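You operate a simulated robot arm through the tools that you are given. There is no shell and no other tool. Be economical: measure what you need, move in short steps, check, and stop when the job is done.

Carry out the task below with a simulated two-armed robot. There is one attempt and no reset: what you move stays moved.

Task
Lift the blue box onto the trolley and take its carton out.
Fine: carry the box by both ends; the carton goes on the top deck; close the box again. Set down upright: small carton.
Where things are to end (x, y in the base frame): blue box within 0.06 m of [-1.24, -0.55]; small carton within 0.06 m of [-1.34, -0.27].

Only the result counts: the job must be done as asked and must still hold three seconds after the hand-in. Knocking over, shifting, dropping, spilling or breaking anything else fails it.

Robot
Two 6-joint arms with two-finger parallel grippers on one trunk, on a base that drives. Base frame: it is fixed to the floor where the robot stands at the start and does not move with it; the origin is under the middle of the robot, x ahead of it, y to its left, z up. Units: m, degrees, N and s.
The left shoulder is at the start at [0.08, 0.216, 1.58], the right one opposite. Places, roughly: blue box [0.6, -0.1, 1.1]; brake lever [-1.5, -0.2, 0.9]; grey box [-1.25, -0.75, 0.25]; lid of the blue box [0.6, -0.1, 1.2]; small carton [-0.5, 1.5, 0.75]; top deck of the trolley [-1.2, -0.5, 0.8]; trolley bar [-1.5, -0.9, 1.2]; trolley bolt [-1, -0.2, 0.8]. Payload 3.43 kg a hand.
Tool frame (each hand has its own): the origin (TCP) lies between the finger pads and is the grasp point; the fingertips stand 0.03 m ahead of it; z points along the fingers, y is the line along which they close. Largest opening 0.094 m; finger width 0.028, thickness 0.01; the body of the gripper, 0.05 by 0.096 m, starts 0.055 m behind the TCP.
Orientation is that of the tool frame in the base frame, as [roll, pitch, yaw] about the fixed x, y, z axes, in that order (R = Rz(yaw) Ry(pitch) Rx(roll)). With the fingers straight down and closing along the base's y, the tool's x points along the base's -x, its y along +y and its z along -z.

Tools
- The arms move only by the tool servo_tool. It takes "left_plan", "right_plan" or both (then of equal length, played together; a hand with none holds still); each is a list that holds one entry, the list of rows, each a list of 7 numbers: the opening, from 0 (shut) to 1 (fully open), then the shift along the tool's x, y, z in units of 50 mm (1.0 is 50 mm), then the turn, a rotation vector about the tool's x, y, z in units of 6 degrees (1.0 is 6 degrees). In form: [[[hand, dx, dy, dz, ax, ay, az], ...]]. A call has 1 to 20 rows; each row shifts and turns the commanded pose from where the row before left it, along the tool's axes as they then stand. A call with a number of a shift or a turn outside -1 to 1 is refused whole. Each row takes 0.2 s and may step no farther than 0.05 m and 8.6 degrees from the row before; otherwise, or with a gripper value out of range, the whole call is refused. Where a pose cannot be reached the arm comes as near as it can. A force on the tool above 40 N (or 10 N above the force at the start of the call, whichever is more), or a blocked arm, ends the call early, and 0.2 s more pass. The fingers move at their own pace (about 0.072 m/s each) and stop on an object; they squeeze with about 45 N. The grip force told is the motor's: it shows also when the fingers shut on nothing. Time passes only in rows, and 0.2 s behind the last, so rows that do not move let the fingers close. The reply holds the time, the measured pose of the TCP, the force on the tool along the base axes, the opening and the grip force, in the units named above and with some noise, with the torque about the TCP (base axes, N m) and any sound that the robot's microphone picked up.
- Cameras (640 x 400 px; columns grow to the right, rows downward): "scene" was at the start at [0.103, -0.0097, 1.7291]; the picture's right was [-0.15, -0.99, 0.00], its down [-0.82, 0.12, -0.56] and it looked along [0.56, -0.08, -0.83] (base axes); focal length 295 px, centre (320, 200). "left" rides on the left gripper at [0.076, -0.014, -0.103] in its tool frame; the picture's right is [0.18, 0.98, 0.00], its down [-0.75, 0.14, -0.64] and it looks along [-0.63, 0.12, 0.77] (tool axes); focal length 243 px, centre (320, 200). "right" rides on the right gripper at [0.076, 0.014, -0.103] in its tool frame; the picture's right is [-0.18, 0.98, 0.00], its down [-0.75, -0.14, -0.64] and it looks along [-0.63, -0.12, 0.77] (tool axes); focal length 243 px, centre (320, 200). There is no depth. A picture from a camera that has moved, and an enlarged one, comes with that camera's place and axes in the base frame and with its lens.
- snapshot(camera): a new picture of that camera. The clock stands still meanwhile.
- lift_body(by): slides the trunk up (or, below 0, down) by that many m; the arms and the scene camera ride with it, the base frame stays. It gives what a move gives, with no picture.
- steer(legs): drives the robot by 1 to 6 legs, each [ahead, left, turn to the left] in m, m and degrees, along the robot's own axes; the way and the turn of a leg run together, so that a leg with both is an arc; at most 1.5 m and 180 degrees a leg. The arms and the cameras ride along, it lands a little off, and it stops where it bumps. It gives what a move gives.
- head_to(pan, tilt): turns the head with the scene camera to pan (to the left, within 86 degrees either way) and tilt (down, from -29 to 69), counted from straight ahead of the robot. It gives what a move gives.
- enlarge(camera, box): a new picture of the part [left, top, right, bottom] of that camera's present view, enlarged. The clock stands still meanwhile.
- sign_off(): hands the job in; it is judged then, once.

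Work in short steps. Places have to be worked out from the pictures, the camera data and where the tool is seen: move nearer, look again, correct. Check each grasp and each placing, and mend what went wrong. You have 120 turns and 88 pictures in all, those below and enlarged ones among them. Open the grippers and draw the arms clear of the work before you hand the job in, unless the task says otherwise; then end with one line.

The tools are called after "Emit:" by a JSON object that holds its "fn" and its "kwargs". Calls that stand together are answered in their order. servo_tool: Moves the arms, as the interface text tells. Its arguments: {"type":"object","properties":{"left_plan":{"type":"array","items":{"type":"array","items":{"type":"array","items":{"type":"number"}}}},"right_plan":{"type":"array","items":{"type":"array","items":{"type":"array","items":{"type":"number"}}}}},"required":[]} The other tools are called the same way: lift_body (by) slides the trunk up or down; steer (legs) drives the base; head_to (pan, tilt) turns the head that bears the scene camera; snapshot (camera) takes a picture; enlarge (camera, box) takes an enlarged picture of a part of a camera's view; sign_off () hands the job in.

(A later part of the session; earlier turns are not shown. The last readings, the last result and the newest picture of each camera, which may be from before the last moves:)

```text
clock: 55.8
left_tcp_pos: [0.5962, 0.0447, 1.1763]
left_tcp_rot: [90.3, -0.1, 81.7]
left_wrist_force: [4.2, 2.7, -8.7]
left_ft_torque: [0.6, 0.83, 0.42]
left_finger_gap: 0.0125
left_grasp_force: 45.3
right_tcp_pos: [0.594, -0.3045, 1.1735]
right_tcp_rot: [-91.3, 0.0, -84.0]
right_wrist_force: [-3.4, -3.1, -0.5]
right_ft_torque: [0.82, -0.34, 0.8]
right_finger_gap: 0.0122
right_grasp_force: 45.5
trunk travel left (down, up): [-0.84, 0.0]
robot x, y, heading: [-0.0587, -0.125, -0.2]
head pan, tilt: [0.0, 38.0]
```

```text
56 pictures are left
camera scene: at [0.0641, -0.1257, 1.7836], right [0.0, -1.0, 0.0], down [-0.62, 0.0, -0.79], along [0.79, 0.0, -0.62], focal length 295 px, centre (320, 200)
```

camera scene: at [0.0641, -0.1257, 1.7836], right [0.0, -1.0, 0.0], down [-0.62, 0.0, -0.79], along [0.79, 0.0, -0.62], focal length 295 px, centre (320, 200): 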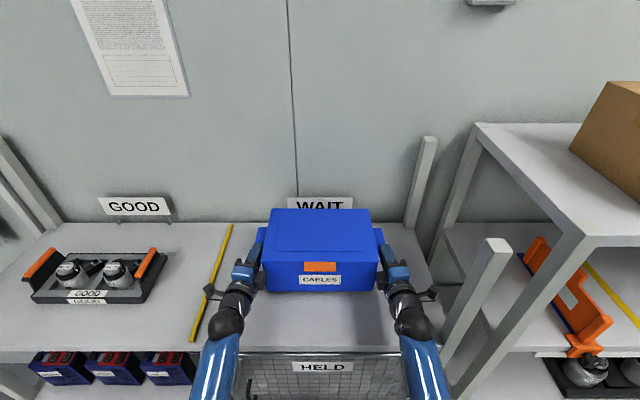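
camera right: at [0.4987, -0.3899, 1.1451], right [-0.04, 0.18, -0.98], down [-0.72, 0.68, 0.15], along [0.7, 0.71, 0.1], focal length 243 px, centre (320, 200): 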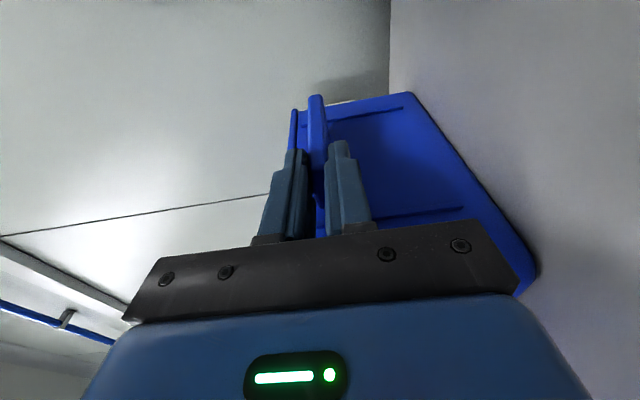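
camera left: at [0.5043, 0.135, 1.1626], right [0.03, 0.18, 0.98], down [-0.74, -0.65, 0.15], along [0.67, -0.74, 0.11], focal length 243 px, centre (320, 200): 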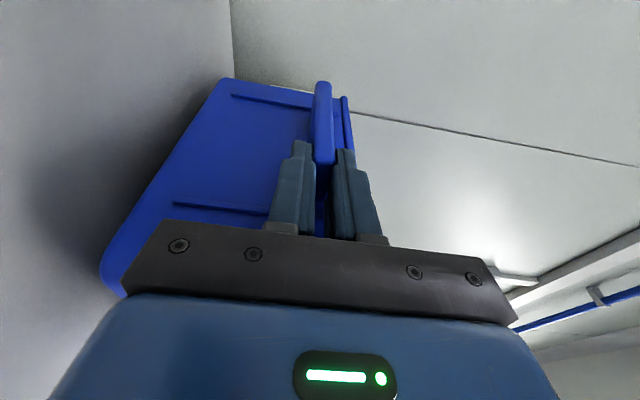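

The box lifts level with only ~1 kg total. Raise 4 cm more, then back straight out of the shelf.

Emit:
{"fn": "servo_tool", "kwargs": {"left_plan": [[[0, 0, 0.2, 0, 0, 0, 0], [0, 0, 0.2, 0, 0, 0, 0], [0, 0, 0.2, 0, 0, 0, 0], [0, 0, 0.2, 0, 0, 0, 0], [0, 0, 0, 0, 0, 0, 0]]], "right_plan": [[[0, 0, -0.2, 0, 0, 0, 0], [0, 0, -0.2, 0, 0, 0, 0], [0, 0, -0.2, 0, 0, 0, 0], [0, 0, -0.2, 0, 0, 0, 0], [0, 0, 0, 0, 0, 0, 0]]]}}

Emit:
{"fn": "steer", "kwargs": {"legs": [[-0.15, 0.0, 0], [-0.2, 0.0, 0]]}}

Emit:
{"fn": "snapshot", "kwargs": {"camera": "scene"}}

```text
clock: 57.0
left_tcp_pos: [0.5955, 0.0452, 1.2161]
left_tcp_rot: [90.3, 0.1, 81.6]
left_wrist_force: [0.9, 10.0, -7.7]
left_ft_torque: [0.65, 0.84, 0.64]
left_finger_gap: 0.0129
left_grasp_force: 44.8
right_tcp_pos: [0.5953, -0.305, 1.214]
right_tcp_rot: [-91.2, 0.0, -84.1]
right_wrist_force: [-1.9, -9.6, -1.7]
right_ft_torque: [0.47, -0.38, -0.14]
right_finger_gap: 0.0127
right_grasp_force: 45.1
trunk travel left (down, up): [-0.84, 0.0]
robot x, y, heading: [-0.0594, -0.1287, -0.1]
head pan, tilt: [0.0, 38.0]
```

```text
clock: 59.5
left_tcp_pos: [0.2488, 0.0442, 1.2119]
left_tcp_rot: [90.5, 0.2, 81.6]
left_wrist_force: [-1.1, 14.1, -8.5]
left_ft_torque: [0.59, 0.87, 0.12]
left_finger_gap: 0.0128
left_grasp_force: 44.6
right_tcp_pos: [0.2485, -0.306, 1.212]
right_tcp_rot: [-91.5, -0.1, -83.9]
right_wrist_force: [2.1, -14.3, -2.0]
right_ft_torque: [0.55, -0.45, -0.48]
right_finger_gap: 0.0123
right_grasp_force: 45.1
trunk travel left (down, up): [-0.84, 0.0]
robot x, y, heading: [-0.4095, -0.1336, -0.0]
head pan, tilt: [0.0, 38.0]
```

```text
55 pictures are left
camera scene: at [-0.2817, -0.1257, 1.783], right [0.0, -1.0, 0.0], down [-0.62, 0.0, -0.78], along [0.78, 0.0, -0.62], focal length 295 px, centre (320, 200)
```

scene: 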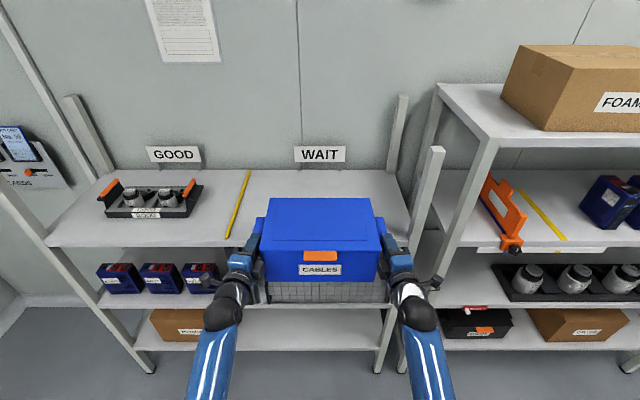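

Box is held level and out of the shelf. I strafe left for room, then turn around to face the trolley.

Emit:
{"fn": "steer", "kwargs": {"legs": [[0, 0.45, 0], [0, 0, 90], [0, 0, 90]]}}

Emit:
{"fn": "steer", "kwargs": {"legs": [[-0.28, 0.0, 0]]}}

Emit:
{"fn": "snapshot", "kwargs": {"camera": "scene"}}

```text
clock: 70.0
left_tcp_pos: [-1.0576, 0.1225, 1.2145]
left_tcp_rot: [90.3, 0.0, -95.8]
left_wrist_force: [-0.6, -0.4, -8.4]
left_ft_torque: [-0.51, -0.86, 0.05]
left_finger_gap: 0.0128
left_grasp_force: 44.6
right_tcp_pos: [-1.0738, 0.4734, 1.2141]
right_tcp_rot: [-91.3, -0.1, 98.8]
right_wrist_force: [-0.4, 0.2, -1.1]
right_ft_torque: [-0.54, 0.36, 0.01]
right_finger_gap: 0.0126
right_grasp_force: 44.6
trunk travel left (down, up): [-0.84, 0.0]
robot x, y, heading: [-0.4121, 0.3253, -177.2]
head pan, tilt: [0.0, 38.0]
```

```text
clock: 71.9
left_tcp_pos: [-0.7814, 0.1352, 1.2128]
left_tcp_rot: [90.6, 0.0, -95.6]
left_wrist_force: [0.3, -1.7, -7.8]
left_ft_torque: [-0.22, -0.71, -0.13]
left_finger_gap: 0.0124
left_grasp_force: 45.4
right_tcp_pos: [-0.7998, 0.4838, 1.2113]
right_tcp_rot: [-91.5, -0.1, 98.9]
right_wrist_force: [-2.1, 1.6, -2.5]
right_ft_torque: [-0.49, 0.24, -0.16]
right_finger_gap: 0.0126
right_grasp_force: 45.3
trunk travel left (down, up): [-0.84, 0.0]
robot x, y, heading: [-0.1336, 0.3401, -177.1]
head pan, tilt: [0.0, 38.0]
```

```text
54 pictures are left
camera scene: at [-0.2561, 0.3334, 1.7831], right [-0.05, 1.0, 0.0], down [0.62, 0.03, -0.78], along [-0.78, -0.04, -0.62], focal length 295 px, centre (320, 200)
```

scene: 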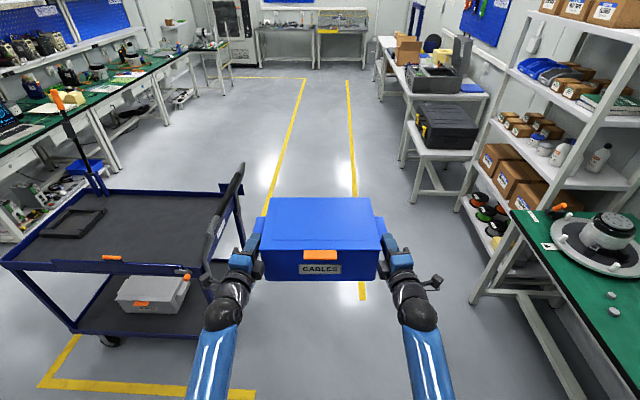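

Box steady. Correct heading, back 5 cm more for clearance, then strafe toward the trolley's centreline in two steps.

Emit:
{"fn": "steer", "kwargs": {"legs": [[0, 0, -2.9], [-0.05, 0, 0], [0, 0.5, 0]]}}

Emit:
{"fn": "snapshot", "kwargs": {"camera": "scene"}}

```text
clock: 75.8
left_tcp_pos: [-0.7334, -0.3399, 1.2155]
left_tcp_rot: [90.4, -0.2, -97.8]
left_wrist_force: [-0.5, -1.0, -6.3]
left_ft_torque: [-0.2, -0.67, 0.05]
left_finger_gap: 0.013
left_grasp_force: 44.3
right_tcp_pos: [-0.7361, 0.0101, 1.2137]
right_tcp_rot: [-91.2, 0.1, 96.5]
right_wrist_force: [0.1, 1.7, -3.5]
right_ft_torque: [-0.41, 0.22, -0.02]
right_finger_gap: 0.0128
right_grasp_force: 45.1
trunk travel left (down, up): [-0.84, 0.0]
robot x, y, heading: [-0.0821, -0.1689, -179.3]
head pan, tilt: [0.0, 38.0]
```

```text
53 pictures are left
camera scene: at [-0.1976, -0.1622, 1.7837], right [-0.01, 1.0, 0.0], down [0.62, 0.0, -0.79], along [-0.79, -0.01, -0.62], focal length 295 px, centre (320, 200)
```

scene: 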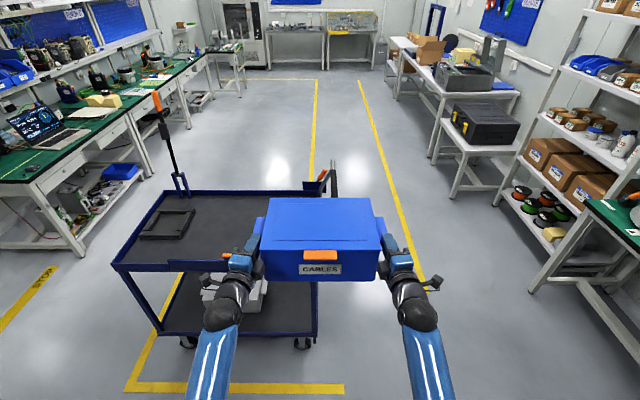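

Continue the strafe by 0.385 m and correct the heading by −0.7°.

Emit:
{"fn": "steer", "kwargs": {"legs": [[0, 0.385, -0.7]]}}

Emit:
{"fn": "snapshot", "kwargs": {"camera": "scene"}}

```text
clock: 78.2
left_tcp_pos: [-0.7356, -0.7045, 1.2143]
left_tcp_rot: [90.4, -0.2, -98.7]
left_wrist_force: [0.0, -0.1, -5.7]
left_ft_torque: [-0.09, -0.69, 0.01]
left_finger_gap: 0.0128
left_grasp_force: 45.2
right_tcp_pos: [-0.7328, -0.3543, 1.2145]
right_tcp_rot: [-91.3, 0.0, 95.7]
right_wrist_force: [-0.4, 1.5, -3.3]
right_ft_torque: [-0.44, 0.23, -0.1]
right_finger_gap: 0.0127
right_grasp_force: 45.0
trunk travel left (down, up): [-0.84, 0.0]
robot x, y, heading: [-0.0809, -0.5411, 179.8]
head pan, tilt: [0.0, 38.0]
```

```text
52 pictures are left
camera scene: at [-0.1974, -0.5339, 1.7836], right [0.0, 1.0, 0.0], down [0.62, 0.0, -0.79], along [-0.79, 0.0, -0.62], focal length 295 px, centre (320, 200)
```

scene: 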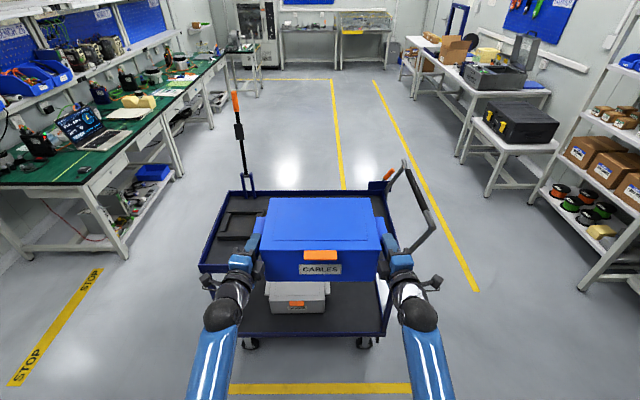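

Box centre estimated ~5 cm ahead of the TCPs and at y≈-0.525. I approach in stages over the deck.

Emit:
{"fn": "steer", "kwargs": {"legs": [[0.3, 0.02, 0]]}}

Emit:
{"fn": "head_to", "kwargs": {"pan": 0, "tilt": 50}}

Emit:
{"fn": "snapshot", "kwargs": {"camera": "scene"}}

```text
clock: 80.3
left_tcp_pos: [-1.0335, -0.7237, 1.216]
left_tcp_rot: [90.3, 0.0, -98.7]
left_wrist_force: [0.0, -1.6, -5.1]
left_ft_torque: [-0.04, -0.7, -0.03]
left_finger_gap: 0.0126
left_grasp_force: 44.8
right_tcp_pos: [-1.0307, -0.3748, 1.2155]
right_tcp_rot: [-91.2, -0.1, 95.6]
right_wrist_force: [-0.9, 1.5, -2.7]
right_ft_torque: [-0.31, 0.21, -0.12]
right_finger_gap: 0.0128
right_grasp_force: 45.0
trunk travel left (down, up): [-0.84, 0.0]
robot x, y, heading: [-0.381, -0.5608, 179.6]
head pan, tilt: [0.0, 38.0]
```

```text
clock: 81.0
left_tcp_pos: [-1.0351, -0.724, 1.2137]
left_tcp_rot: [90.5, 0.0, -98.8]
left_wrist_force: [-0.8, -1.4, -5.4]
left_ft_torque: [0.11, -0.65, 0.0]
left_finger_gap: 0.0129
left_grasp_force: 44.5
right_tcp_pos: [-1.0318, -0.3734, 1.2131]
right_tcp_rot: [-91.3, -0.1, 95.5]
right_wrist_force: [0.2, 1.5, -4.8]
right_ft_torque: [-0.26, 0.17, 0.28]
right_finger_gap: 0.0127
right_grasp_force: 45.5
trunk travel left (down, up): [-0.84, 0.0]
robot x, y, heading: [-0.3819, -0.5535, 179.6]
head pan, tilt: [0.0, 50.0]
```

```text
51 pictures are left
camera scene: at [-0.4875, -0.5565, 1.7666], right [0.01, 1.0, 0.0], down [0.77, -0.01, -0.64], along [-0.64, 0.0, -0.77], focal length 295 px, centre (320, 200)
```

scene: 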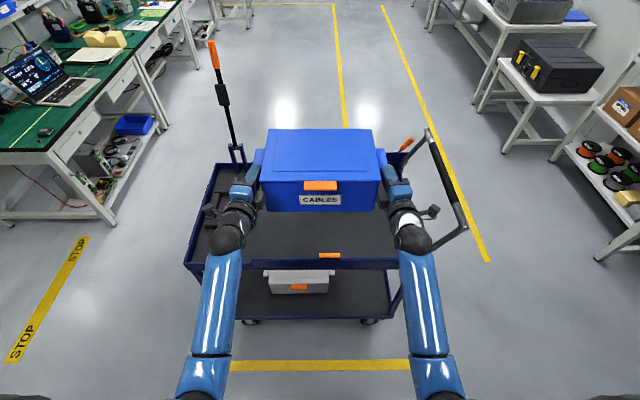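

Position is good laterally; 0.15 m more ahead, then check before lowering.

Emit:
{"fn": "steer", "kwargs": {"legs": [[0.15, 0.0, 0.4]]}}

Emit:
{"fn": "lift_body", "kwargs": {"by": -0.15}}

Emit:
{"fn": "snapshot", "kwargs": {"camera": "scene"}}

Emit:
{"fn": "snapshot", "kwargs": {"camera": "right"}}

```text
clock: 82.4
left_tcp_pos: [-1.1819, -0.7308, 1.2157]
left_tcp_rot: [90.3, 0.0, -98.3]
left_wrist_force: [1.5, -1.0, -6.1]
left_ft_torque: [0.06, -0.71, -0.02]
left_finger_gap: 0.0126
left_grasp_force: 45.0
right_tcp_pos: [-1.1826, -0.3786, 1.2164]
right_tcp_rot: [-91.0, 0.0, 96.1]
right_wrist_force: [0.3, 1.1, -3.3]
right_ft_torque: [-0.31, 0.19, -0.19]
right_finger_gap: 0.0123
right_grasp_force: 44.8
trunk travel left (down, up): [-0.84, 0.0]
robot x, y, heading: [-0.5347, -0.558, -180.1]
head pan, tilt: [0.0, 50.0]
```

```text
clock: 84.2
left_tcp_pos: [-1.1866, -0.729, 1.0639]
left_tcp_rot: [90.4, 0.1, -98.2]
left_wrist_force: [0.5, -1.4, -4.3]
left_ft_torque: [0.07, -0.65, -0.05]
left_finger_gap: 0.0129
left_grasp_force: 45.0
right_tcp_pos: [-1.1875, -0.3795, 1.0644]
right_tcp_rot: [-91.3, -0.1, 96.1]
right_wrist_force: [0.0, 1.0, -4.1]
right_ft_torque: [-0.23, 0.17, -0.11]
right_finger_gap: 0.0126
right_grasp_force: 45.2
trunk travel left (down, up): [-0.69, 0.15]
robot x, y, heading: [-0.5335, -0.5601, -179.9]
head pan, tilt: [0.0, 50.0]
```

```text
50 pictures are left
camera scene: at [-0.6407, -0.5572, 1.6166], right [0.0, 1.0, 0.0], down [0.77, 0.0, -0.64], along [-0.64, 0.0, -0.77], focal length 295 px, centre (320, 200)
```

scene: 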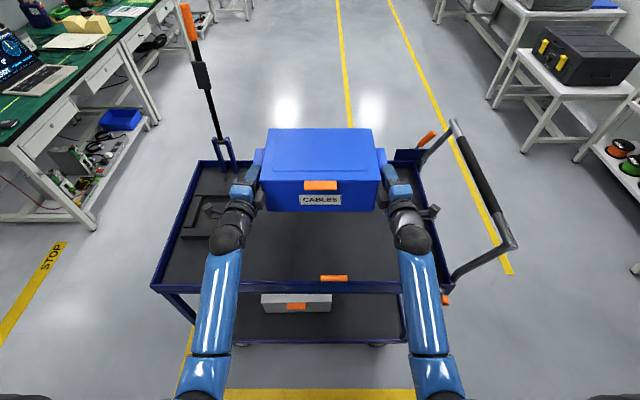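

```text
49 pictures are left
camera right: at [-1.0926, -0.2915, 1.0528], right [0.04, -0.18, -0.98], down [0.71, -0.68, 0.15], along [-0.7, -0.71, 0.1], focal length 243 px, centre (320, 200)
```

right: 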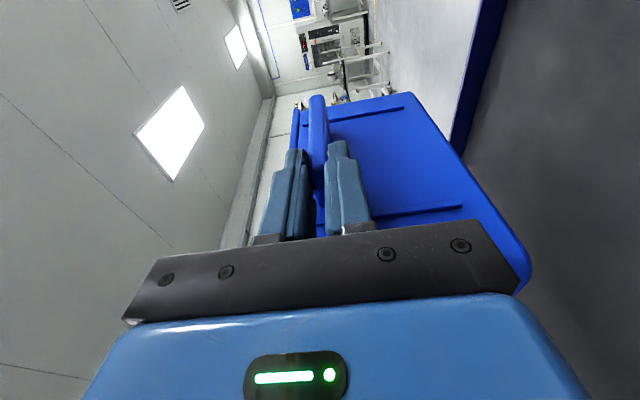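

Box is over the target; deck about 14 cm below its bottom. Lower 12 cm then in small steps until it touches.

Emit:
{"fn": "lift_body", "kwargs": {"by": -0.12}}

Emit:
{"fn": "snapshot", "kwargs": {"camera": "right"}}

Emit:
{"fn": "snapshot", "kwargs": {"camera": "scene"}}

```text
clock: 85.7
left_tcp_pos: [-1.1872, -0.7287, 0.9433]
left_tcp_rot: [90.4, 0.1, -98.3]
left_wrist_force: [0.1, -1.7, -4.8]
left_ft_torque: [0.08, -0.64, -0.1]
left_finger_gap: 0.0126
left_grasp_force: 44.8
right_tcp_pos: [-1.1875, -0.3794, 0.9451]
right_tcp_rot: [-91.4, -0.1, 96.1]
right_wrist_force: [-0.2, 1.5, -4.3]
right_ft_torque: [-0.27, 0.18, -0.05]
right_finger_gap: 0.0126
right_grasp_force: 44.8
trunk travel left (down, up): [-0.57, 0.27]
robot x, y, heading: [-0.53, -0.5593, -180.1]
head pan, tilt: [0.0, 50.0]
```

```text
48 pictures are left
camera right: at [-1.0924, -0.2915, 0.9327], right [0.04, -0.18, -0.98], down [0.71, -0.68, 0.15], along [-0.7, -0.71, 0.1], focal length 243 px, centre (320, 200)
```

right: 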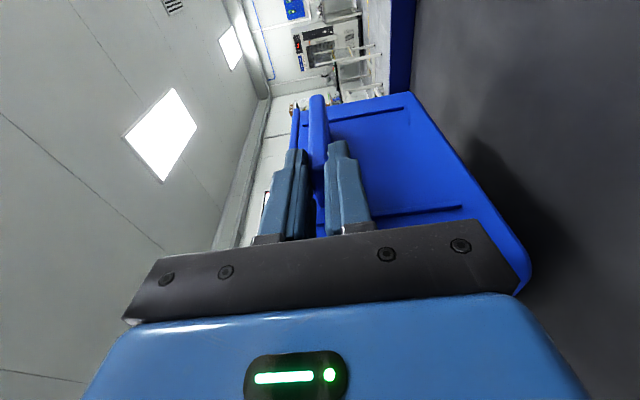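

```text
47 pictures are left
camera scene: at [-0.6406, -0.5572, 1.4966], right [0.0, 1.0, 0.0], down [0.77, 0.0, -0.64], along [-0.64, 0.0, -0.77], focal length 295 px, centre (320, 200)
```

scene: 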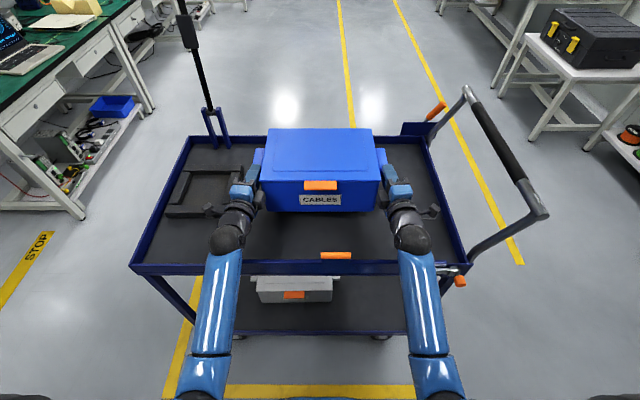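

Still hanging; lower in 1.5 cm steps watching the force.

Emit:
{"fn": "lift_body", "kwargs": {"by": -0.015}}

Emit:
{"fn": "lift_body", "kwargs": {"by": -0.012}}

```text
clock: 86.3
left_tcp_pos: [-1.1863, -0.7287, 0.9292]
left_tcp_rot: [90.5, 0.0, -98.3]
left_wrist_force: [0.8, -1.9, -5.4]
left_ft_torque: [0.08, -0.65, -0.07]
left_finger_gap: 0.0125
left_grasp_force: 45.1
right_tcp_pos: [-1.1863, -0.3794, 0.9291]
right_tcp_rot: [-91.3, -0.1, 96.0]
right_wrist_force: [0.1, 1.1, -4.6]
right_ft_torque: [-0.28, 0.15, -0.02]
right_finger_gap: 0.0127
right_grasp_force: 45.3
trunk travel left (down, up): [-0.555, 0.285]
robot x, y, heading: [-0.5323, -0.5574, -180.1]
head pan, tilt: [0.0, 50.0]
```

```text
clock: 86.9
left_tcp_pos: [-1.1857, -0.7299, 0.9164]
left_tcp_rot: [90.5, 0.1, -98.3]
left_wrist_force: [-0.1, -1.1, -4.6]
left_ft_torque: [0.04, -0.66, -0.04]
left_finger_gap: 0.0128
left_grasp_force: 45.1
right_tcp_pos: [-1.1867, -0.3788, 0.9162]
right_tcp_rot: [-91.2, -0.1, 96.1]
right_wrist_force: [0.3, 1.7, -4.0]
right_ft_torque: [-0.25, 0.16, -0.02]
right_finger_gap: 0.0125
right_grasp_force: 45.1
trunk travel left (down, up): [-0.543, 0.297]
robot x, y, heading: [-0.5358, -0.5603, -179.9]
head pan, tilt: [0.0, 50.0]
```

Emit:
{"fn": "lift_body", "kwargs": {"by": -0.008}}

Emit:
{"fn": "enlarge", "kwargs": {"camera": "right", "box": [380, 60, 640, 300]}}

```text
clock: 87.5
left_tcp_pos: [-1.1862, -0.7299, 0.9085]
left_tcp_rot: [90.5, 0.0, -98.4]
left_wrist_force: [0.2, -1.1, -5.3]
left_ft_torque: [0.05, -0.69, 0.07]
left_finger_gap: 0.0126
left_grasp_force: 45.1
right_tcp_pos: [-1.186, -0.3798, 0.9078]
right_tcp_rot: [-91.3, -0.1, 96.2]
right_wrist_force: [0.4, 1.5, -3.3]
right_ft_torque: [-0.27, 0.18, 0.06]
right_finger_gap: 0.013
right_grasp_force: 44.6
trunk travel left (down, up): [-0.535, 0.305]
robot x, y, heading: [-0.5367, -0.5583, -179.6]
head pan, tilt: [0.0, 50.0]
```

```text
1.67 times, centred on (510, 180) of right
camera zoom: at [-1.0926, -0.2915, 0.8975], right [0.04, -0.18, -0.98], down [0.71, -0.68, 0.15], along [-0.7, -0.71, 0.1], focal length 404 px, centre (3, 233)
```

zoom: 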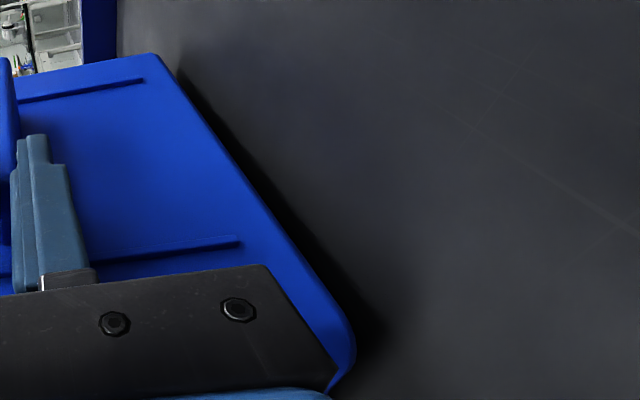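

Nearly touching (shadow closing). Continue in 6 mm steps.

Emit:
{"fn": "lift_body", "kwargs": {"by": -0.006}}

Emit:
{"fn": "lift_body", "kwargs": {"by": -0.006}}

```text
clock: 88.0
left_tcp_pos: [-1.1874, -0.7306, 0.9023]
left_tcp_rot: [90.5, -0.1, -98.3]
left_wrist_force: [-0.5, -0.4, -5.1]
left_ft_torque: [0.11, -0.62, 0.03]
left_finger_gap: 0.0127
left_grasp_force: 44.8
right_tcp_pos: [-1.1867, -0.3782, 0.9033]
right_tcp_rot: [-91.3, -0.2, 96.1]
right_wrist_force: [1.0, 0.8, -4.2]
right_ft_torque: [-0.26, 0.14, 0.07]
right_finger_gap: 0.0126
right_grasp_force: 44.9
trunk travel left (down, up): [-0.529, 0.311]
robot x, y, heading: [-0.5361, -0.5579, -179.8]
head pan, tilt: [0.0, 50.0]
```

```text
clock: 88.5
left_tcp_pos: [-1.1854, -0.7307, 0.8989]
left_tcp_rot: [90.3, 0.0, -98.3]
left_wrist_force: [-0.2, -0.7, -3.3]
left_ft_torque: [0.12, -0.12, 0.12]
left_finger_gap: 0.0127
left_grasp_force: 44.9
right_tcp_pos: [-1.1863, -0.3803, 0.8975]
right_tcp_rot: [-91.1, -0.1, 96.0]
right_wrist_force: [1.5, 1.1, -0.6]
right_ft_torque: [-0.21, 0.66, -0.05]
right_finger_gap: 0.0128
right_grasp_force: 45.1
trunk travel left (down, up): [-0.523, 0.317]
robot x, y, heading: [-0.5345, -0.5616, -180.1]
head pan, tilt: [0.0, 50.0]
```

Contact is starting; 4 mm more then open the grippers.

Emit:
{"fn": "lift_body", "kwargs": {"by": -0.004}}

Emit:
{"fn": "servo_tool", "kwargs": {"left_plan": [[[0.3, 0, 0, 0, 0, 0, 0], [0.6, 0, 0, 0, 0, 0, 0], [1, 0, 0, 0, 0, 0, 0], [1, 0, 0, 0, 0, 0, 0], [1, 0, 0, 0, 0, 0, 0]]], "right_plan": [[[0.3, 0, 0, 0, 0, 0, 0], [0.6, 0, 0, 0, 0, 0, 0], [1, 0, 0, 0, 0, 0, 0], [1, 0, 0, 0, 0, 0, 0], [1, 0, 0, 0, 0, 0, 0]]]}}

```text
clock: 89.1
left_tcp_pos: [-1.1842, -0.7309, 0.8978]
left_tcp_rot: [90.0, -0.1, -98.3]
left_wrist_force: [0.1, 2.6, -7.4]
left_ft_torque: [-0.26, 0.14, -0.32]
left_finger_gap: 0.013
left_grasp_force: 45.0
right_tcp_pos: [-1.1851, -0.3792, 0.8976]
right_tcp_rot: [-90.9, -0.1, 96.1]
right_wrist_force: [-3.4, -0.8, 6.1]
right_ft_torque: [-0.43, 1.06, -0.21]
right_finger_gap: 0.0125
right_grasp_force: 45.0
trunk travel left (down, up): [-0.519, 0.321]
robot x, y, heading: [-0.5338, -0.5571, -179.9]
head pan, tilt: [0.0, 50.0]
```

```text
clock: 90.3
left_tcp_pos: [-1.1833, -0.7298, 0.8975]
left_tcp_rot: [90.0, -0.1, -98.3]
left_wrist_force: [0.0, 0.2, 0.2]
left_ft_torque: [-0.03, 0.01, 0.03]
left_finger_gap: 0.094
left_grasp_force: 0.1
right_tcp_pos: [-1.1825, -0.3782, 0.8945]
right_tcp_rot: [-91.1, -0.1, 96.1]
right_wrist_force: [-0.2, -0.6, 0.2]
right_ft_torque: [-0.01, -0.01, -0.01]
right_finger_gap: 0.094
right_grasp_force: 0.1
trunk travel left (down, up): [-0.519, 0.321]
robot x, y, heading: [-0.5306, -0.556, -179.8]
head pan, tilt: [0.0, 50.0]
```

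Released. Back the hands off 9 cm off the lugs, then raise the trunk and look.

Emit:
{"fn": "steer", "kwargs": {"legs": [[-0.09, 0.0, 0]]}}

Emit:
{"fn": "lift_body", "kwargs": {"by": 0.2}}

Emit:
{"fn": "snapshot", "kwargs": {"camera": "scene"}}

Emit:
{"fn": "enlarge", "kwargs": {"camera": "scene", "box": [220, 100, 420, 225]}}

```text
clock: 91.5
left_tcp_pos: [-1.1012, -0.7295, 0.889]
left_tcp_rot: [90.9, -0.2, -98.4]
left_wrist_force: [1.5, -0.5, 4.0]
left_ft_torque: [-0.08, -0.39, 0.0]
left_finger_gap: 0.0942
left_grasp_force: 0.0
right_tcp_pos: [-1.0995, -0.3776, 0.8926]
right_tcp_rot: [-91.2, -0.1, 96.1]
right_wrist_force: [0.4, -0.1, 0.2]
right_ft_torque: [-0.02, -0.02, -0.01]
right_finger_gap: 0.0939
right_grasp_force: 0.1
trunk travel left (down, up): [-0.519, 0.321]
robot x, y, heading: [-0.4505, -0.5601, 180.0]
head pan, tilt: [0.0, 50.0]
stopped in leg 1: the force on the tool passed its limit at 398 N (the readings are from after the stop); the commanded pose is now the measured one
```

```text
clock: 93.6
left_tcp_pos: [-1.1019, -0.7283, 1.0879]
left_tcp_rot: [90.9, -0.2, -98.4]
left_wrist_force: [0.1, 1.4, 0.8]
left_ft_torque: [-0.01, 0.0, 0.04]
left_finger_gap: 0.0943
left_grasp_force: 0.0
right_tcp_pos: [-1.1017, -0.3793, 1.0932]
right_tcp_rot: [-91.2, -0.1, 95.9]
right_wrist_force: [-1.0, -0.6, 0.7]
right_ft_torque: [0.02, 0.0, 0.0]
right_finger_gap: 0.094
right_grasp_force: 0.0
trunk travel left (down, up): [-0.719, 0.121]
robot x, y, heading: [-0.4496, -0.5559, 180.2]
head pan, tilt: [0.0, 50.0]
```

```text
45 pictures are left
camera scene: at [-0.5541, -0.5566, 1.6456], right [0.0, 1.0, 0.0], down [0.77, 0.0, -0.64], along [-0.64, 0.0, -0.77], focal length 295 px, centre (320, 200)
```

scene: 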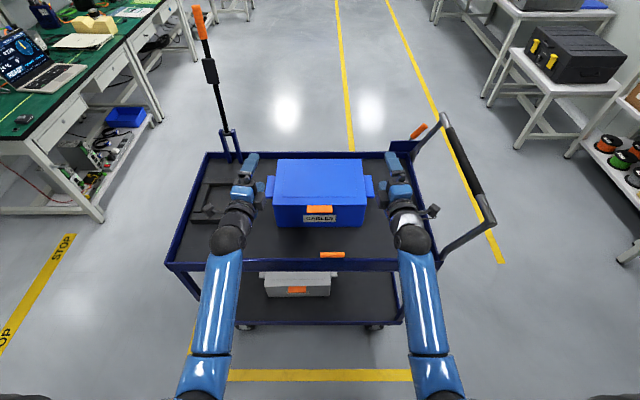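

```text
3.20 times, centred on (320, 162) of scene
camera zoom: at [-0.5541, -0.5566, 1.6456], right [0.0, 1.0, 0.0], down [0.77, 0.0, -0.64], along [-0.64, 0.0, -0.77], focal length 943 px, centre (320, 320)
```

zoom: 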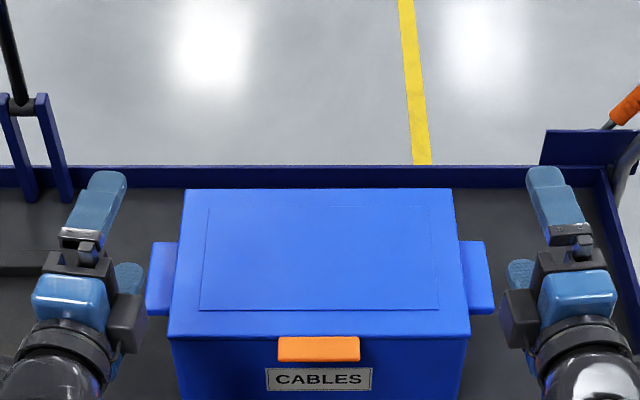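

A force spike on the left hand occurred on backing out. I check whether the deck frame or trolley shifted.

Emit:
{"fn": "enlarge", "kwargs": {"camera": "scene", "box": [150, 130, 310, 290]}}

Emit:
{"fn": "snapshot", "kwargs": {"camera": "left"}}

```text
2.50 times, centred on (230, 210) of scene
camera zoom: at [-0.5541, -0.5566, 1.6456], right [0.0, 1.0, 0.0], down [0.77, 0.0, -0.64], along [-0.64, 0.0, -0.77], focal length 737 px, centre (545, 175)
```

zoom: 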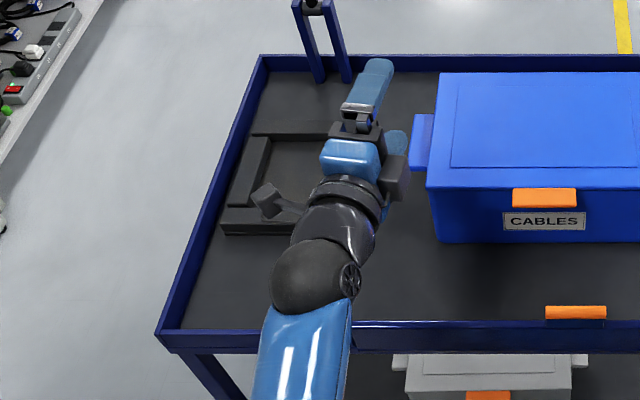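

```text
42 pictures are left
camera left: at [-1.0118, -0.8193, 1.0761], right [-0.04, -0.18, 0.98], down [0.74, 0.65, 0.15], along [-0.67, 0.74, 0.1], focal length 243 px, centre (320, 200)
```

left: 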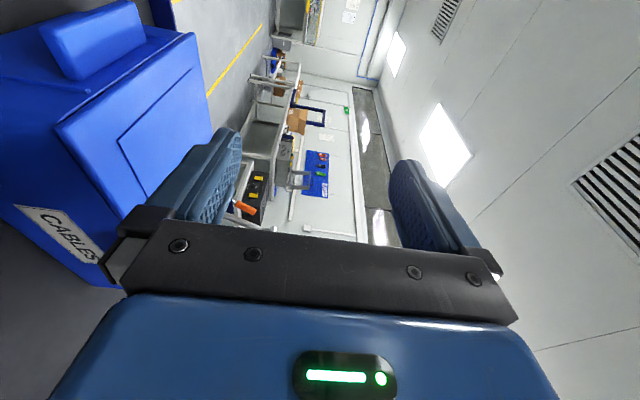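

Nothing shifted; box sits at about (-1.24, -0.557), square. Now I back off and lower the trunk to view the lid tab at a flatter angle.

Emit:
{"fn": "steer", "kwargs": {"legs": [[-0.3, 0.0, 0]]}}

Emit:
{"fn": "lift_body", "kwargs": {"by": -0.3}}

Emit:
{"fn": "head_to", "kwargs": {"pan": 0, "tilt": 25}}

Emit:
{"fn": "enlarge", "kwargs": {"camera": "scene", "box": [240, 130, 400, 230]}}

```text
clock: 95.6
left_tcp_pos: [-0.8091, -0.7312, 1.0868]
left_tcp_rot: [91.0, -0.1, -97.9]
left_wrist_force: [0.2, -0.1, -0.7]
left_ft_torque: [0.01, 0.0, 0.0]
left_finger_gap: 0.094
left_grasp_force: 0.0
right_tcp_pos: [-0.8124, -0.3822, 1.0921]
right_tcp_rot: [-91.1, -0.1, 96.4]
right_wrist_force: [-0.6, 0.3, -0.5]
right_ft_torque: [-0.01, 0.04, -0.02]
right_finger_gap: 0.0938
right_grasp_force: 0.1
trunk travel left (down, up): [-0.719, 0.121]
robot x, y, heading: [-0.1559, -0.5565, -179.6]
head pan, tilt: [0.0, 50.0]
```

```text
clock: 98.6
left_tcp_pos: [-0.809, -0.7312, 0.7883]
left_tcp_rot: [90.9, -0.1, -97.8]
left_wrist_force: [0.7, 0.2, -0.3]
left_ft_torque: [0.03, 0.01, 0.0]
left_finger_gap: 0.0941
left_grasp_force: 0.1
right_tcp_pos: [-0.8107, -0.3813, 0.7925]
right_tcp_rot: [-91.1, -0.2, 96.4]
right_wrist_force: [0.3, 0.1, 0.1]
right_ft_torque: [0.0, 0.01, -0.03]
right_finger_gap: 0.0943
right_grasp_force: 0.1
trunk travel left (down, up): [-0.419, 0.421]
robot x, y, heading: [-0.1548, -0.5564, -179.4]
head pan, tilt: [0.0, 50.0]
```

```text
clock: 99.5
left_tcp_pos: [-0.8083, -0.7328, 0.7873]
left_tcp_rot: [90.9, -0.2, -97.9]
left_wrist_force: [0.0, -0.1, 0.7]
left_ft_torque: [0.0, 0.02, 0.01]
left_finger_gap: 0.094
left_grasp_force: 0.1
right_tcp_pos: [-0.811, -0.3825, 0.7929]
right_tcp_rot: [-91.0, -0.1, 96.4]
right_wrist_force: [0.0, -1.3, 0.1]
right_ft_torque: [-0.02, 0.04, -0.01]
right_finger_gap: 0.0938
right_grasp_force: 0.2
trunk travel left (down, up): [-0.419, 0.421]
robot x, y, heading: [-0.1588, -0.5575, -179.6]
head pan, tilt: [0.0, 25.0]
```

```text
4.00 times, centred on (320, 180) of scene
camera zoom: at [-0.2772, -0.5564, 1.3831], right [-0.01, 1.0, 0.0], down [0.42, 0.0, -0.91], along [-0.91, -0.01, -0.42], focal length 1179 px, centre (320, 280)
```

zoom: 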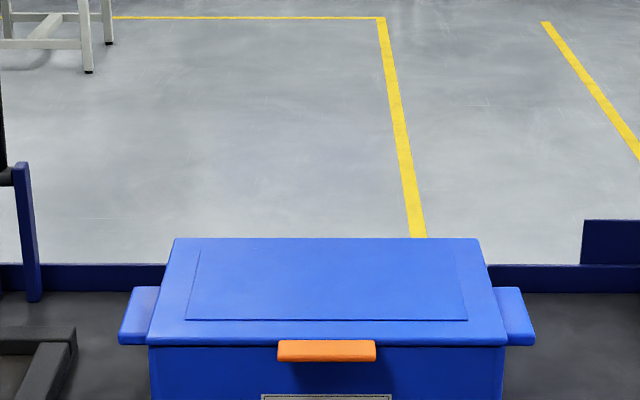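

The tab is a horizontal plate on the lid's front edge — a hinged-lid pull. I raise the trunk, tuck the right hand back, and bring the left hand to the centre line, pointing straight ahead.

Emit:
{"fn": "lift_body", "kwargs": {"by": 0.25}}

Emit:
{"fn": "servo_tool", "kwargs": {"left_plan": [[[1, -0.9, 0, 0, 0, 0.7, 0], [1, -0.9, 0, 0, 0, 0.7, 0], [1, -0.9, 0, 0, 0, 0, 0], [1, -0.9, 0, 0, 0, 0, 0], [1, 0, 0, 0, 0, 0, 0]]], "right_plan": [[[1, 0, 0, -1, 0, 0.5, 0], [1, 0, 0, -1, 0, 0.5, 0], [1, 0, 0, -1, 0, 0, 0], [1, 0, 0, -1, 0, 0, 0], [1, 0, 0, -0.5, 0, 0, 0]]]}}

Emit:
{"fn": "snapshot", "kwargs": {"camera": "left"}}

```text
clock: 102.1
left_tcp_pos: [-0.8084, -0.7313, 1.0381]
left_tcp_rot: [90.9, -0.2, -97.9]
left_wrist_force: [-0.2, 0.6, -0.4]
left_ft_torque: [0.01, 0.0, -0.01]
left_finger_gap: 0.094
left_grasp_force: 0.1
right_tcp_pos: [-0.8101, -0.3823, 1.0438]
right_tcp_rot: [-91.1, -0.2, 96.4]
right_wrist_force: [-0.4, 0.1, 0.3]
right_ft_torque: [0.01, 0.03, -0.01]
right_finger_gap: 0.0939
right_grasp_force: 0.0
trunk travel left (down, up): [-0.669, 0.171]
robot x, y, heading: [-0.1559, -0.556, -179.6]
head pan, tilt: [0.0, 25.0]
```

```text
clock: 103.3
left_tcp_pos: [-0.7988, -0.5533, 1.0382]
left_tcp_rot: [90.8, -0.3, -89.5]
left_wrist_force: [1.2, 0.1, -0.6]
left_ft_torque: [0.02, 0.02, 0.0]
left_finger_gap: 0.0939
left_grasp_force: 0.0
right_tcp_pos: [-0.5847, -0.3719, 1.0481]
right_tcp_rot: [-90.9, -0.2, 90.3]
right_wrist_force: [-0.2, 0.7, -0.2]
right_ft_torque: [0.05, 0.03, 0.02]
right_finger_gap: 0.0941
right_grasp_force: 0.0
trunk travel left (down, up): [-0.669, 0.171]
robot x, y, heading: [-0.1558, -0.5563, -179.6]
head pan, tilt: [0.0, 25.0]
```

```text
40 pictures are left
camera left: at [-0.6955, -0.6289, 1.0267], right [-0.01, -0.18, 0.98], down [0.63, 0.76, 0.15], along [-0.77, 0.62, 0.11], focal length 243 px, centre (320, 200)
```

left: 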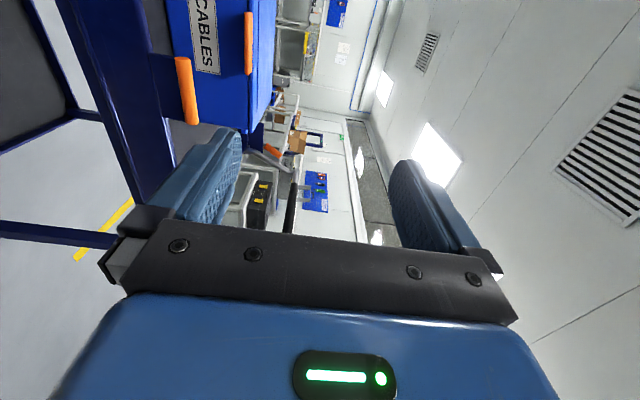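

Tab height reads z≈0.925. Lower the trunk to match and approach, stopping short to check.

Emit:
{"fn": "lift_body", "kwargs": {"by": -0.112}}

Emit:
{"fn": "steer", "kwargs": {"legs": [[0.25, 0.0, -0.4]]}}

Emit:
{"fn": "snapshot", "kwargs": {"camera": "left"}}

```text
clock: 104.7
left_tcp_pos: [-0.7986, -0.5523, 0.9255]
left_tcp_rot: [90.8, -0.2, -89.5]
left_wrist_force: [0.0, 0.0, 0.1]
left_ft_torque: [0.0, -0.02, 0.06]
left_finger_gap: 0.094
left_grasp_force: 0.0
right_tcp_pos: [-0.5857, -0.3728, 0.9354]
right_tcp_rot: [-91.1, -0.1, 90.4]
right_wrist_force: [-0.4, 0.1, 0.2]
right_ft_torque: [-0.01, 0.01, -0.02]
right_finger_gap: 0.0942
right_grasp_force: 0.2
trunk travel left (down, up): [-0.557, 0.283]
robot x, y, heading: [-0.1576, -0.5569, -179.7]
head pan, tilt: [0.0, 25.0]
```

```text
clock: 106.2
left_tcp_pos: [-0.9503, -0.5518, 0.9194]
left_tcp_rot: [91.6, -0.5, -89.7]
left_wrist_force: [6.4, 1.8, 2.5]
left_ft_torque: [0.08, -0.3, -0.15]
left_finger_gap: 0.0928
left_grasp_force: 0.2
right_tcp_pos: [-0.7429, -0.3717, 0.9373]
right_tcp_rot: [-91.0, -0.1, 90.3]
right_wrist_force: [0.8, 0.0, 0.9]
right_ft_torque: [0.0, 0.02, -0.04]
right_finger_gap: 0.094
right_grasp_force: 0.0
trunk travel left (down, up): [-0.557, 0.283]
robot x, y, heading: [-0.3152, -0.5557, -179.8]
head pan, tilt: [0.0, 25.0]
stopped in leg 1: the force on the tool passed its limit at 220 N (the readings are from after the stop); the commanded pose is now the measured one
```

```text
39 pictures are left
camera left: at [-0.8478, -0.6279, 0.9087], right [-0.03, -0.18, 0.98], down [0.63, 0.76, 0.15], along [-0.77, 0.63, 0.09], focal length 243 px, centre (320, 200)
```

left: 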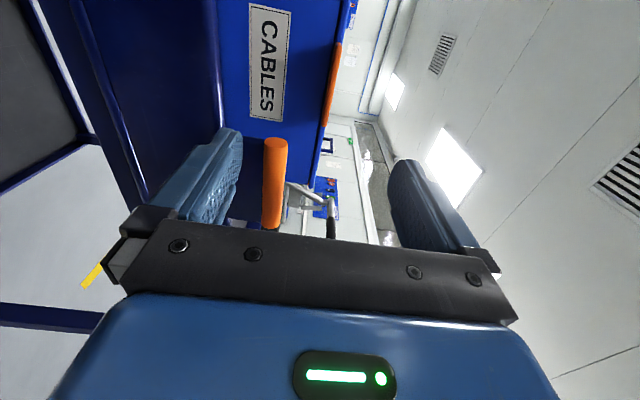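

The lower finger bumped the trolley's near side rail. I back off, raise, and check whether the trolley or box shifted.

Emit:
{"fn": "steer", "kwargs": {"legs": [[-0.15, 0.0, 0]]}}

Emit:
{"fn": "lift_body", "kwargs": {"by": 0.25}}

Emit:
{"fn": "head_to", "kwargs": {"pan": 0, "tilt": 45}}

Emit:
{"fn": "snapshot", "kwargs": {"camera": "scene"}}

```text
clock: 107.5
left_tcp_pos: [-0.8037, -0.5512, 0.9164]
left_tcp_rot: [91.8, -0.5, -89.5]
left_wrist_force: [-0.5, 0.3, 0.2]
left_ft_torque: [-0.01, -0.02, -0.02]
left_finger_gap: 0.0941
left_grasp_force: 0.0
right_tcp_pos: [-0.5974, -0.3716, 0.9351]
right_tcp_rot: [-91.0, -0.2, 90.4]
right_wrist_force: [-0.6, 0.2, -0.2]
right_ft_torque: [-0.02, -0.02, 0.04]
right_finger_gap: 0.0939
right_grasp_force: 0.1
trunk travel left (down, up): [-0.557, 0.283]
robot x, y, heading: [-0.1688, -0.5546, -179.3]
head pan, tilt: [0.0, 25.0]
```

```text
clock: 110.1
left_tcp_pos: [-0.803, -0.5504, 1.1679]
left_tcp_rot: [91.7, -0.5, -89.6]
left_wrist_force: [-0.4, 0.4, 0.2]
left_ft_torque: [-0.02, 0.0, 0.0]
left_finger_gap: 0.0941
left_grasp_force: 0.1
right_tcp_pos: [-0.5959, -0.37, 1.1861]
right_tcp_rot: [-91.1, -0.2, 90.2]
right_wrist_force: [0.2, 0.3, -0.1]
right_ft_torque: [0.03, -0.02, 0.0]
right_finger_gap: 0.0938
right_grasp_force: 0.0
trunk travel left (down, up): [-0.807, 0.033]
robot x, y, heading: [-0.168, -0.5556, -179.5]
head pan, tilt: [0.0, 25.0]
```

```text
clock: 110.9
left_tcp_pos: [-0.8028, -0.5522, 1.169]
left_tcp_rot: [91.7, -0.5, -89.5]
left_wrist_force: [0.5, 0.4, 0.2]
left_ft_torque: [-0.01, -0.02, 0.0]
left_finger_gap: 0.0941
left_grasp_force: 0.1
right_tcp_pos: [-0.5961, -0.3726, 1.1844]
right_tcp_rot: [-91.0, -0.3, 90.2]
right_wrist_force: [-0.1, -0.3, 0.4]
right_ft_torque: [0.01, 0.0, 0.01]
right_finger_gap: 0.094
right_grasp_force: 0.1
trunk travel left (down, up): [-0.807, 0.033]
robot x, y, heading: [-0.1695, -0.5589, -179.5]
head pan, tilt: [0.0, 45.0]
```

```text
38 pictures are left
camera scene: at [-0.277, -0.556, 1.7406], right [-0.01, 1.0, 0.0], down [0.71, 0.0, -0.71], along [-0.71, 0.0, -0.71], focal length 295 px, centre (320, 200)
```

scene: 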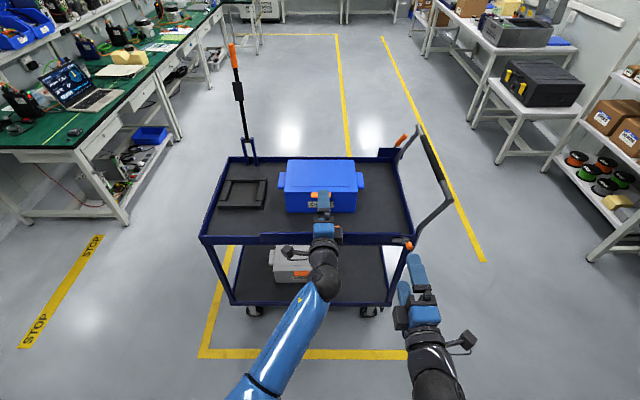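

Trolley and box are where they were. Fingers-down from above, straddling the tab's ends, avoids the rail; I turn the left hand down.

Emit:
{"fn": "servo_tool", "kwargs": {"left_plan": [[[1, 0, 0, 0, 0.77, 0.77, -0.77], [1, 0, 0, 0, 0.77, 0.77, -0.77], [1, 0, 0, 0, 0.77, 0.77, -0.77], [1, 0, 0, 0, 0.77, 0.77, -0.77], [1, 0, 0, 0, 0.77, 0.77, -0.77], [1, 0, 0, 0, 0.77, 0.77, -0.77], [1, 0, 0, 0, 0.77, 0.77, -0.77], [1, 0, 0, 0, 0.77, 0.77, -0.77], [1, 0, 0, 0, 0.77, 0.77, -0.77], [1, 0, 0, 0, 0.77, 0.77, -0.77], [1, 0, 0, 0, 0.77, 0.77, -0.77], [1, 0, 0, 0, 0.77, 0.77, -0.77], [1, 0, 0, 0, 0.77, 0.77, -0.77], [1, 0, 0, 0, 0.77, 0.77, -0.77], [1, 0, 0, 0, 0.77, 0.77, -0.77]]]}}

```text
clock: 114.1
left_tcp_pos: [-0.8104, -0.5497, 1.1639]
left_tcp_rot: [179.7, -1.9, 0.6]
left_wrist_force: [0.9, 0.1, -0.3]
left_ft_torque: [0.01, 0.02, -0.01]
left_finger_gap: 0.0941
left_grasp_force: 0.1
left hand out of reach, approached as far as the arm can: row 14, 15
right_tcp_pos: [-0.5964, -0.3724, 1.1865]
right_tcp_rot: [-91.1, -0.2, 90.3]
right_wrist_force: [0.3, -0.4, 0.3]
right_ft_torque: [-0.01, -0.01, 0.02]
right_finger_gap: 0.0941
right_grasp_force: 0.0
trunk travel left (down, up): [-0.807, 0.033]
robot x, y, heading: [-0.1682, -0.5558, -179.5]
head pan, tilt: [0.0, 45.0]
```

Drive forward so the left hand hovers before the tab, then look down through the wrist camera.

Emit:
{"fn": "steer", "kwargs": {"legs": [[0.3, 0.0, -0.4]]}}

Emit:
{"fn": "snapshot", "kwargs": {"camera": "left"}}

```text
clock: 116.2
left_tcp_pos: [-1.1045, -0.5428, 1.1653]
left_tcp_rot: [179.5, -1.6, -0.1]
left_wrist_force: [1.0, 0.9, 0.3]
left_ft_torque: [-0.01, -0.01, -0.04]
left_finger_gap: 0.0942
left_grasp_force: 0.0
right_tcp_pos: [-0.8887, -0.3669, 1.1876]
right_tcp_rot: [-90.9, -0.2, 89.9]
right_wrist_force: [0.1, 0.2, -0.6]
right_ft_torque: [-0.01, 0.03, 0.01]
right_finger_gap: 0.0939
right_grasp_force: 0.1
trunk travel left (down, up): [-0.807, 0.033]
robot x, y, heading: [-0.466, -0.5563, 180.2]
head pan, tilt: [0.0, 45.0]
```

```text
37 pictures are left
camera left: at [-1.0309, -0.5292, 1.2704], right [0.18, -0.98, 0.01], down [-0.77, -0.13, 0.62], along [-0.61, -0.12, -0.78], focal length 243 px, centre (320, 200)
```

left: 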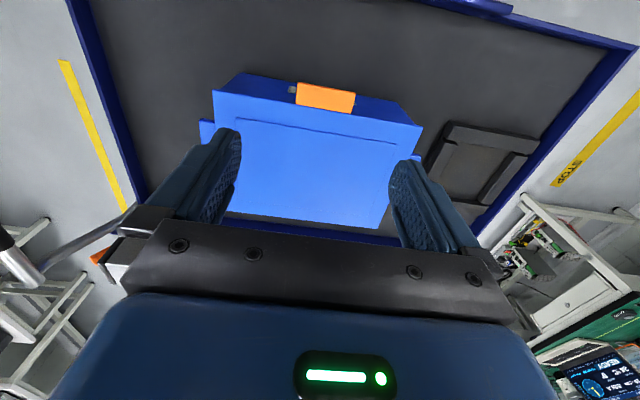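

Tab spans x −1.108…−1.138, centre y≈−0.558. Align and lower to just above it, then check again.

Emit:
{"fn": "lift_body", "kwargs": {"by": -0.12}}

Emit:
{"fn": "servo_tool", "kwargs": {"left_plan": [[[1, -0.31, 0.3, 0, 0, -0.27, 0], [1, 0, 0, 0.6, 0, 0, 0], [1, 0, 0, 0.6, 0, 0, 0], [1, 0, 0, 0, 0, 0, 0]]]}}

Emit:
{"fn": "snapshot", "kwargs": {"camera": "left"}}

```text
clock: 117.7
left_tcp_pos: [-1.1071, -0.5435, 1.0445]
left_tcp_rot: [179.4, -1.8, -0.1]
left_wrist_force: [-0.8, 0.2, -0.1]
left_ft_torque: [0.01, 0.0, -0.01]
left_finger_gap: 0.0941
left_grasp_force: 0.1
right_tcp_pos: [-0.8916, -0.368, 1.0655]
right_tcp_rot: [-91.1, -0.2, 89.8]
right_wrist_force: [-0.1, -0.4, -0.7]
right_ft_torque: [0.0, 0.01, 0.0]
right_finger_gap: 0.094
right_grasp_force: 0.0
trunk travel left (down, up): [-0.687, 0.153]
robot x, y, heading: [-0.4642, -0.5586, 179.8]
head pan, tilt: [0.0, 45.0]
```

```text
clock: 118.7
left_tcp_pos: [-1.1221, -0.5576, 0.9846]
left_tcp_rot: [179.4, -0.1, -0.1]
left_wrist_force: [-0.6, 0.0, -0.5]
left_ft_torque: [0.0, 0.0, 0.03]
left_finger_gap: 0.0941
left_grasp_force: 0.0
right_tcp_pos: [-0.8909, -0.3681, 1.0654]
right_tcp_rot: [-91.0, -0.2, 89.9]
right_wrist_force: [0.0, -0.5, 1.3]
right_ft_torque: [-0.01, 0.03, 0.02]
right_finger_gap: 0.0938
right_grasp_force: 0.0
trunk travel left (down, up): [-0.687, 0.153]
robot x, y, heading: [-0.4669, -0.5554, 180.0]
head pan, tilt: [0.0, 45.0]
```

```text
36 pictures are left
camera left: at [-1.0466, -0.544, 1.0875], right [0.18, -0.98, 0.01], down [-0.75, -0.13, 0.64], along [-0.63, -0.12, -0.77], focal length 243 px, centre (320, 200)
```

left: 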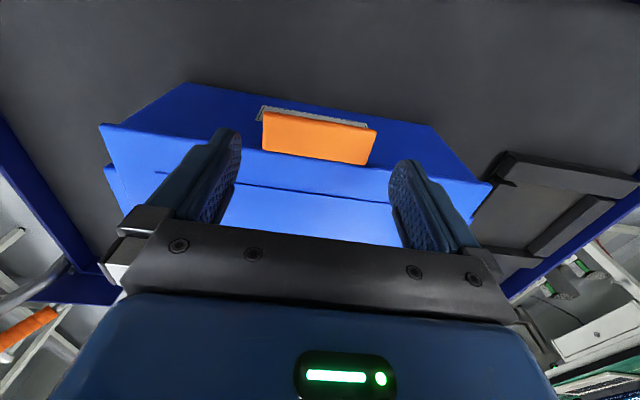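

Centered. I shift 5 mm forward to keep the fingers off the lid edge, lower to straddle the tab tips, and close.

Emit:
{"fn": "servo_tool", "kwargs": {"left_plan": [[[1, 0.12, 0, 0.3, 0, 0, 0], [1, 0, 0, 0.3, 0, 0, 0], [1, 0, 0, 0.25, 0, 0, 0], [1, 0, 0, 0, 0, 0, 0], [0, 0, 0, 0, 0, 0, 0], [0, 0, 0, 0, 0, 0, 0], [0, 0, 0, 0, 0, 0, 0]]]}}

Emit:
{"fn": "snapshot", "kwargs": {"camera": "left"}}

```text
clock: 120.3
left_tcp_pos: [-1.1171, -0.5586, 0.9413]
left_tcp_rot: [179.5, -0.1, -0.1]
left_wrist_force: [-0.1, 2.8, -0.2]
left_ft_torque: [0.37, -0.05, 0.17]
left_finger_gap: 0.0791
left_grasp_force: 45.1
right_tcp_pos: [-0.8908, -0.3661, 1.0649]
right_tcp_rot: [-91.0, -0.2, 89.8]
right_wrist_force: [0.4, -0.4, -0.1]
right_ft_torque: [0.01, 0.01, 0.01]
right_finger_gap: 0.0937
right_grasp_force: 0.1
trunk travel left (down, up): [-0.687, 0.153]
robot x, y, heading: [-0.4639, -0.5537, 179.9]
head pan, tilt: [0.0, 45.0]
```

```text
35 pictures are left
camera left: at [-1.0418, -0.5444, 1.0445], right [0.18, -0.98, 0.01], down [-0.76, -0.13, 0.64], along [-0.63, -0.12, -0.77], focal length 243 px, centre (320, 200)
```

left: 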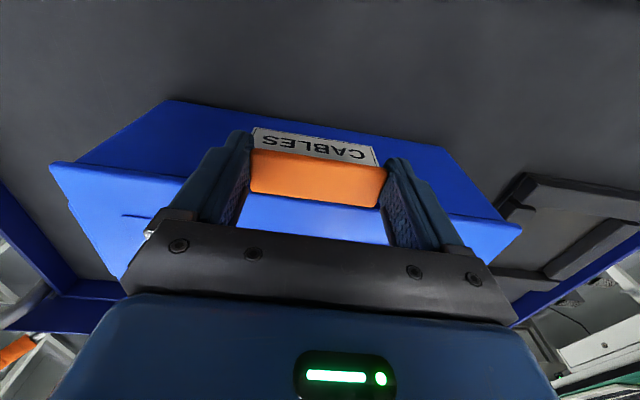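

Tab gripped (gap 79 mm). Test lift 4 cm following a hinge arc.

Emit:
{"fn": "servo_tool", "kwargs": {"left_plan": [[[0, 0, 0, -0.2, 0, 0, 0], [0, -0.02, 0, -0.2, 0, 0, 0], [0, -0.03, 0, -0.2, 0, 0, 0], [0, -0.04, 0, -0.2, 0, 0, 0], [0, 0, 0, 0, 0, 0, 0]]]}}

Emit:
{"fn": "snapshot", "kwargs": {"camera": "scene"}}

```text
clock: 121.5
left_tcp_pos: [-1.1209, -0.5591, 0.9817]
left_tcp_rot: [179.6, -0.1, -0.1]
left_wrist_force: [-0.1, -1.0, -5.1]
left_ft_torque: [-0.73, -1.05, 0.05]
left_finger_gap: 0.0792
left_grasp_force: 44.9
right_tcp_pos: [-0.8915, -0.3678, 1.0659]
right_tcp_rot: [-91.1, -0.2, 89.8]
right_wrist_force: [0.4, -0.4, -0.3]
right_ft_torque: [-0.01, -0.03, -0.02]
right_finger_gap: 0.0942
right_grasp_force: 0.0
trunk travel left (down, up): [-0.687, 0.153]
robot x, y, heading: [-0.4617, -0.556, 179.7]
head pan, tilt: [0.0, 45.0]
```

```text
34 pictures are left
camera scene: at [-0.5753, -0.5551, 1.6205], right [0.0, 1.0, 0.0], down [0.71, 0.0, -0.71], along [-0.71, 0.0, -0.71], focal length 295 px, centre (320, 200)
```

scene: 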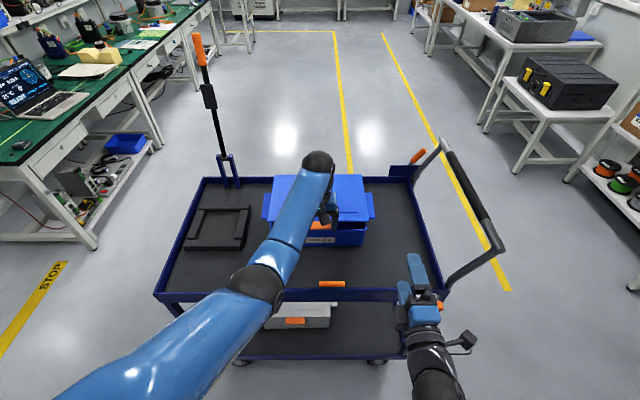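

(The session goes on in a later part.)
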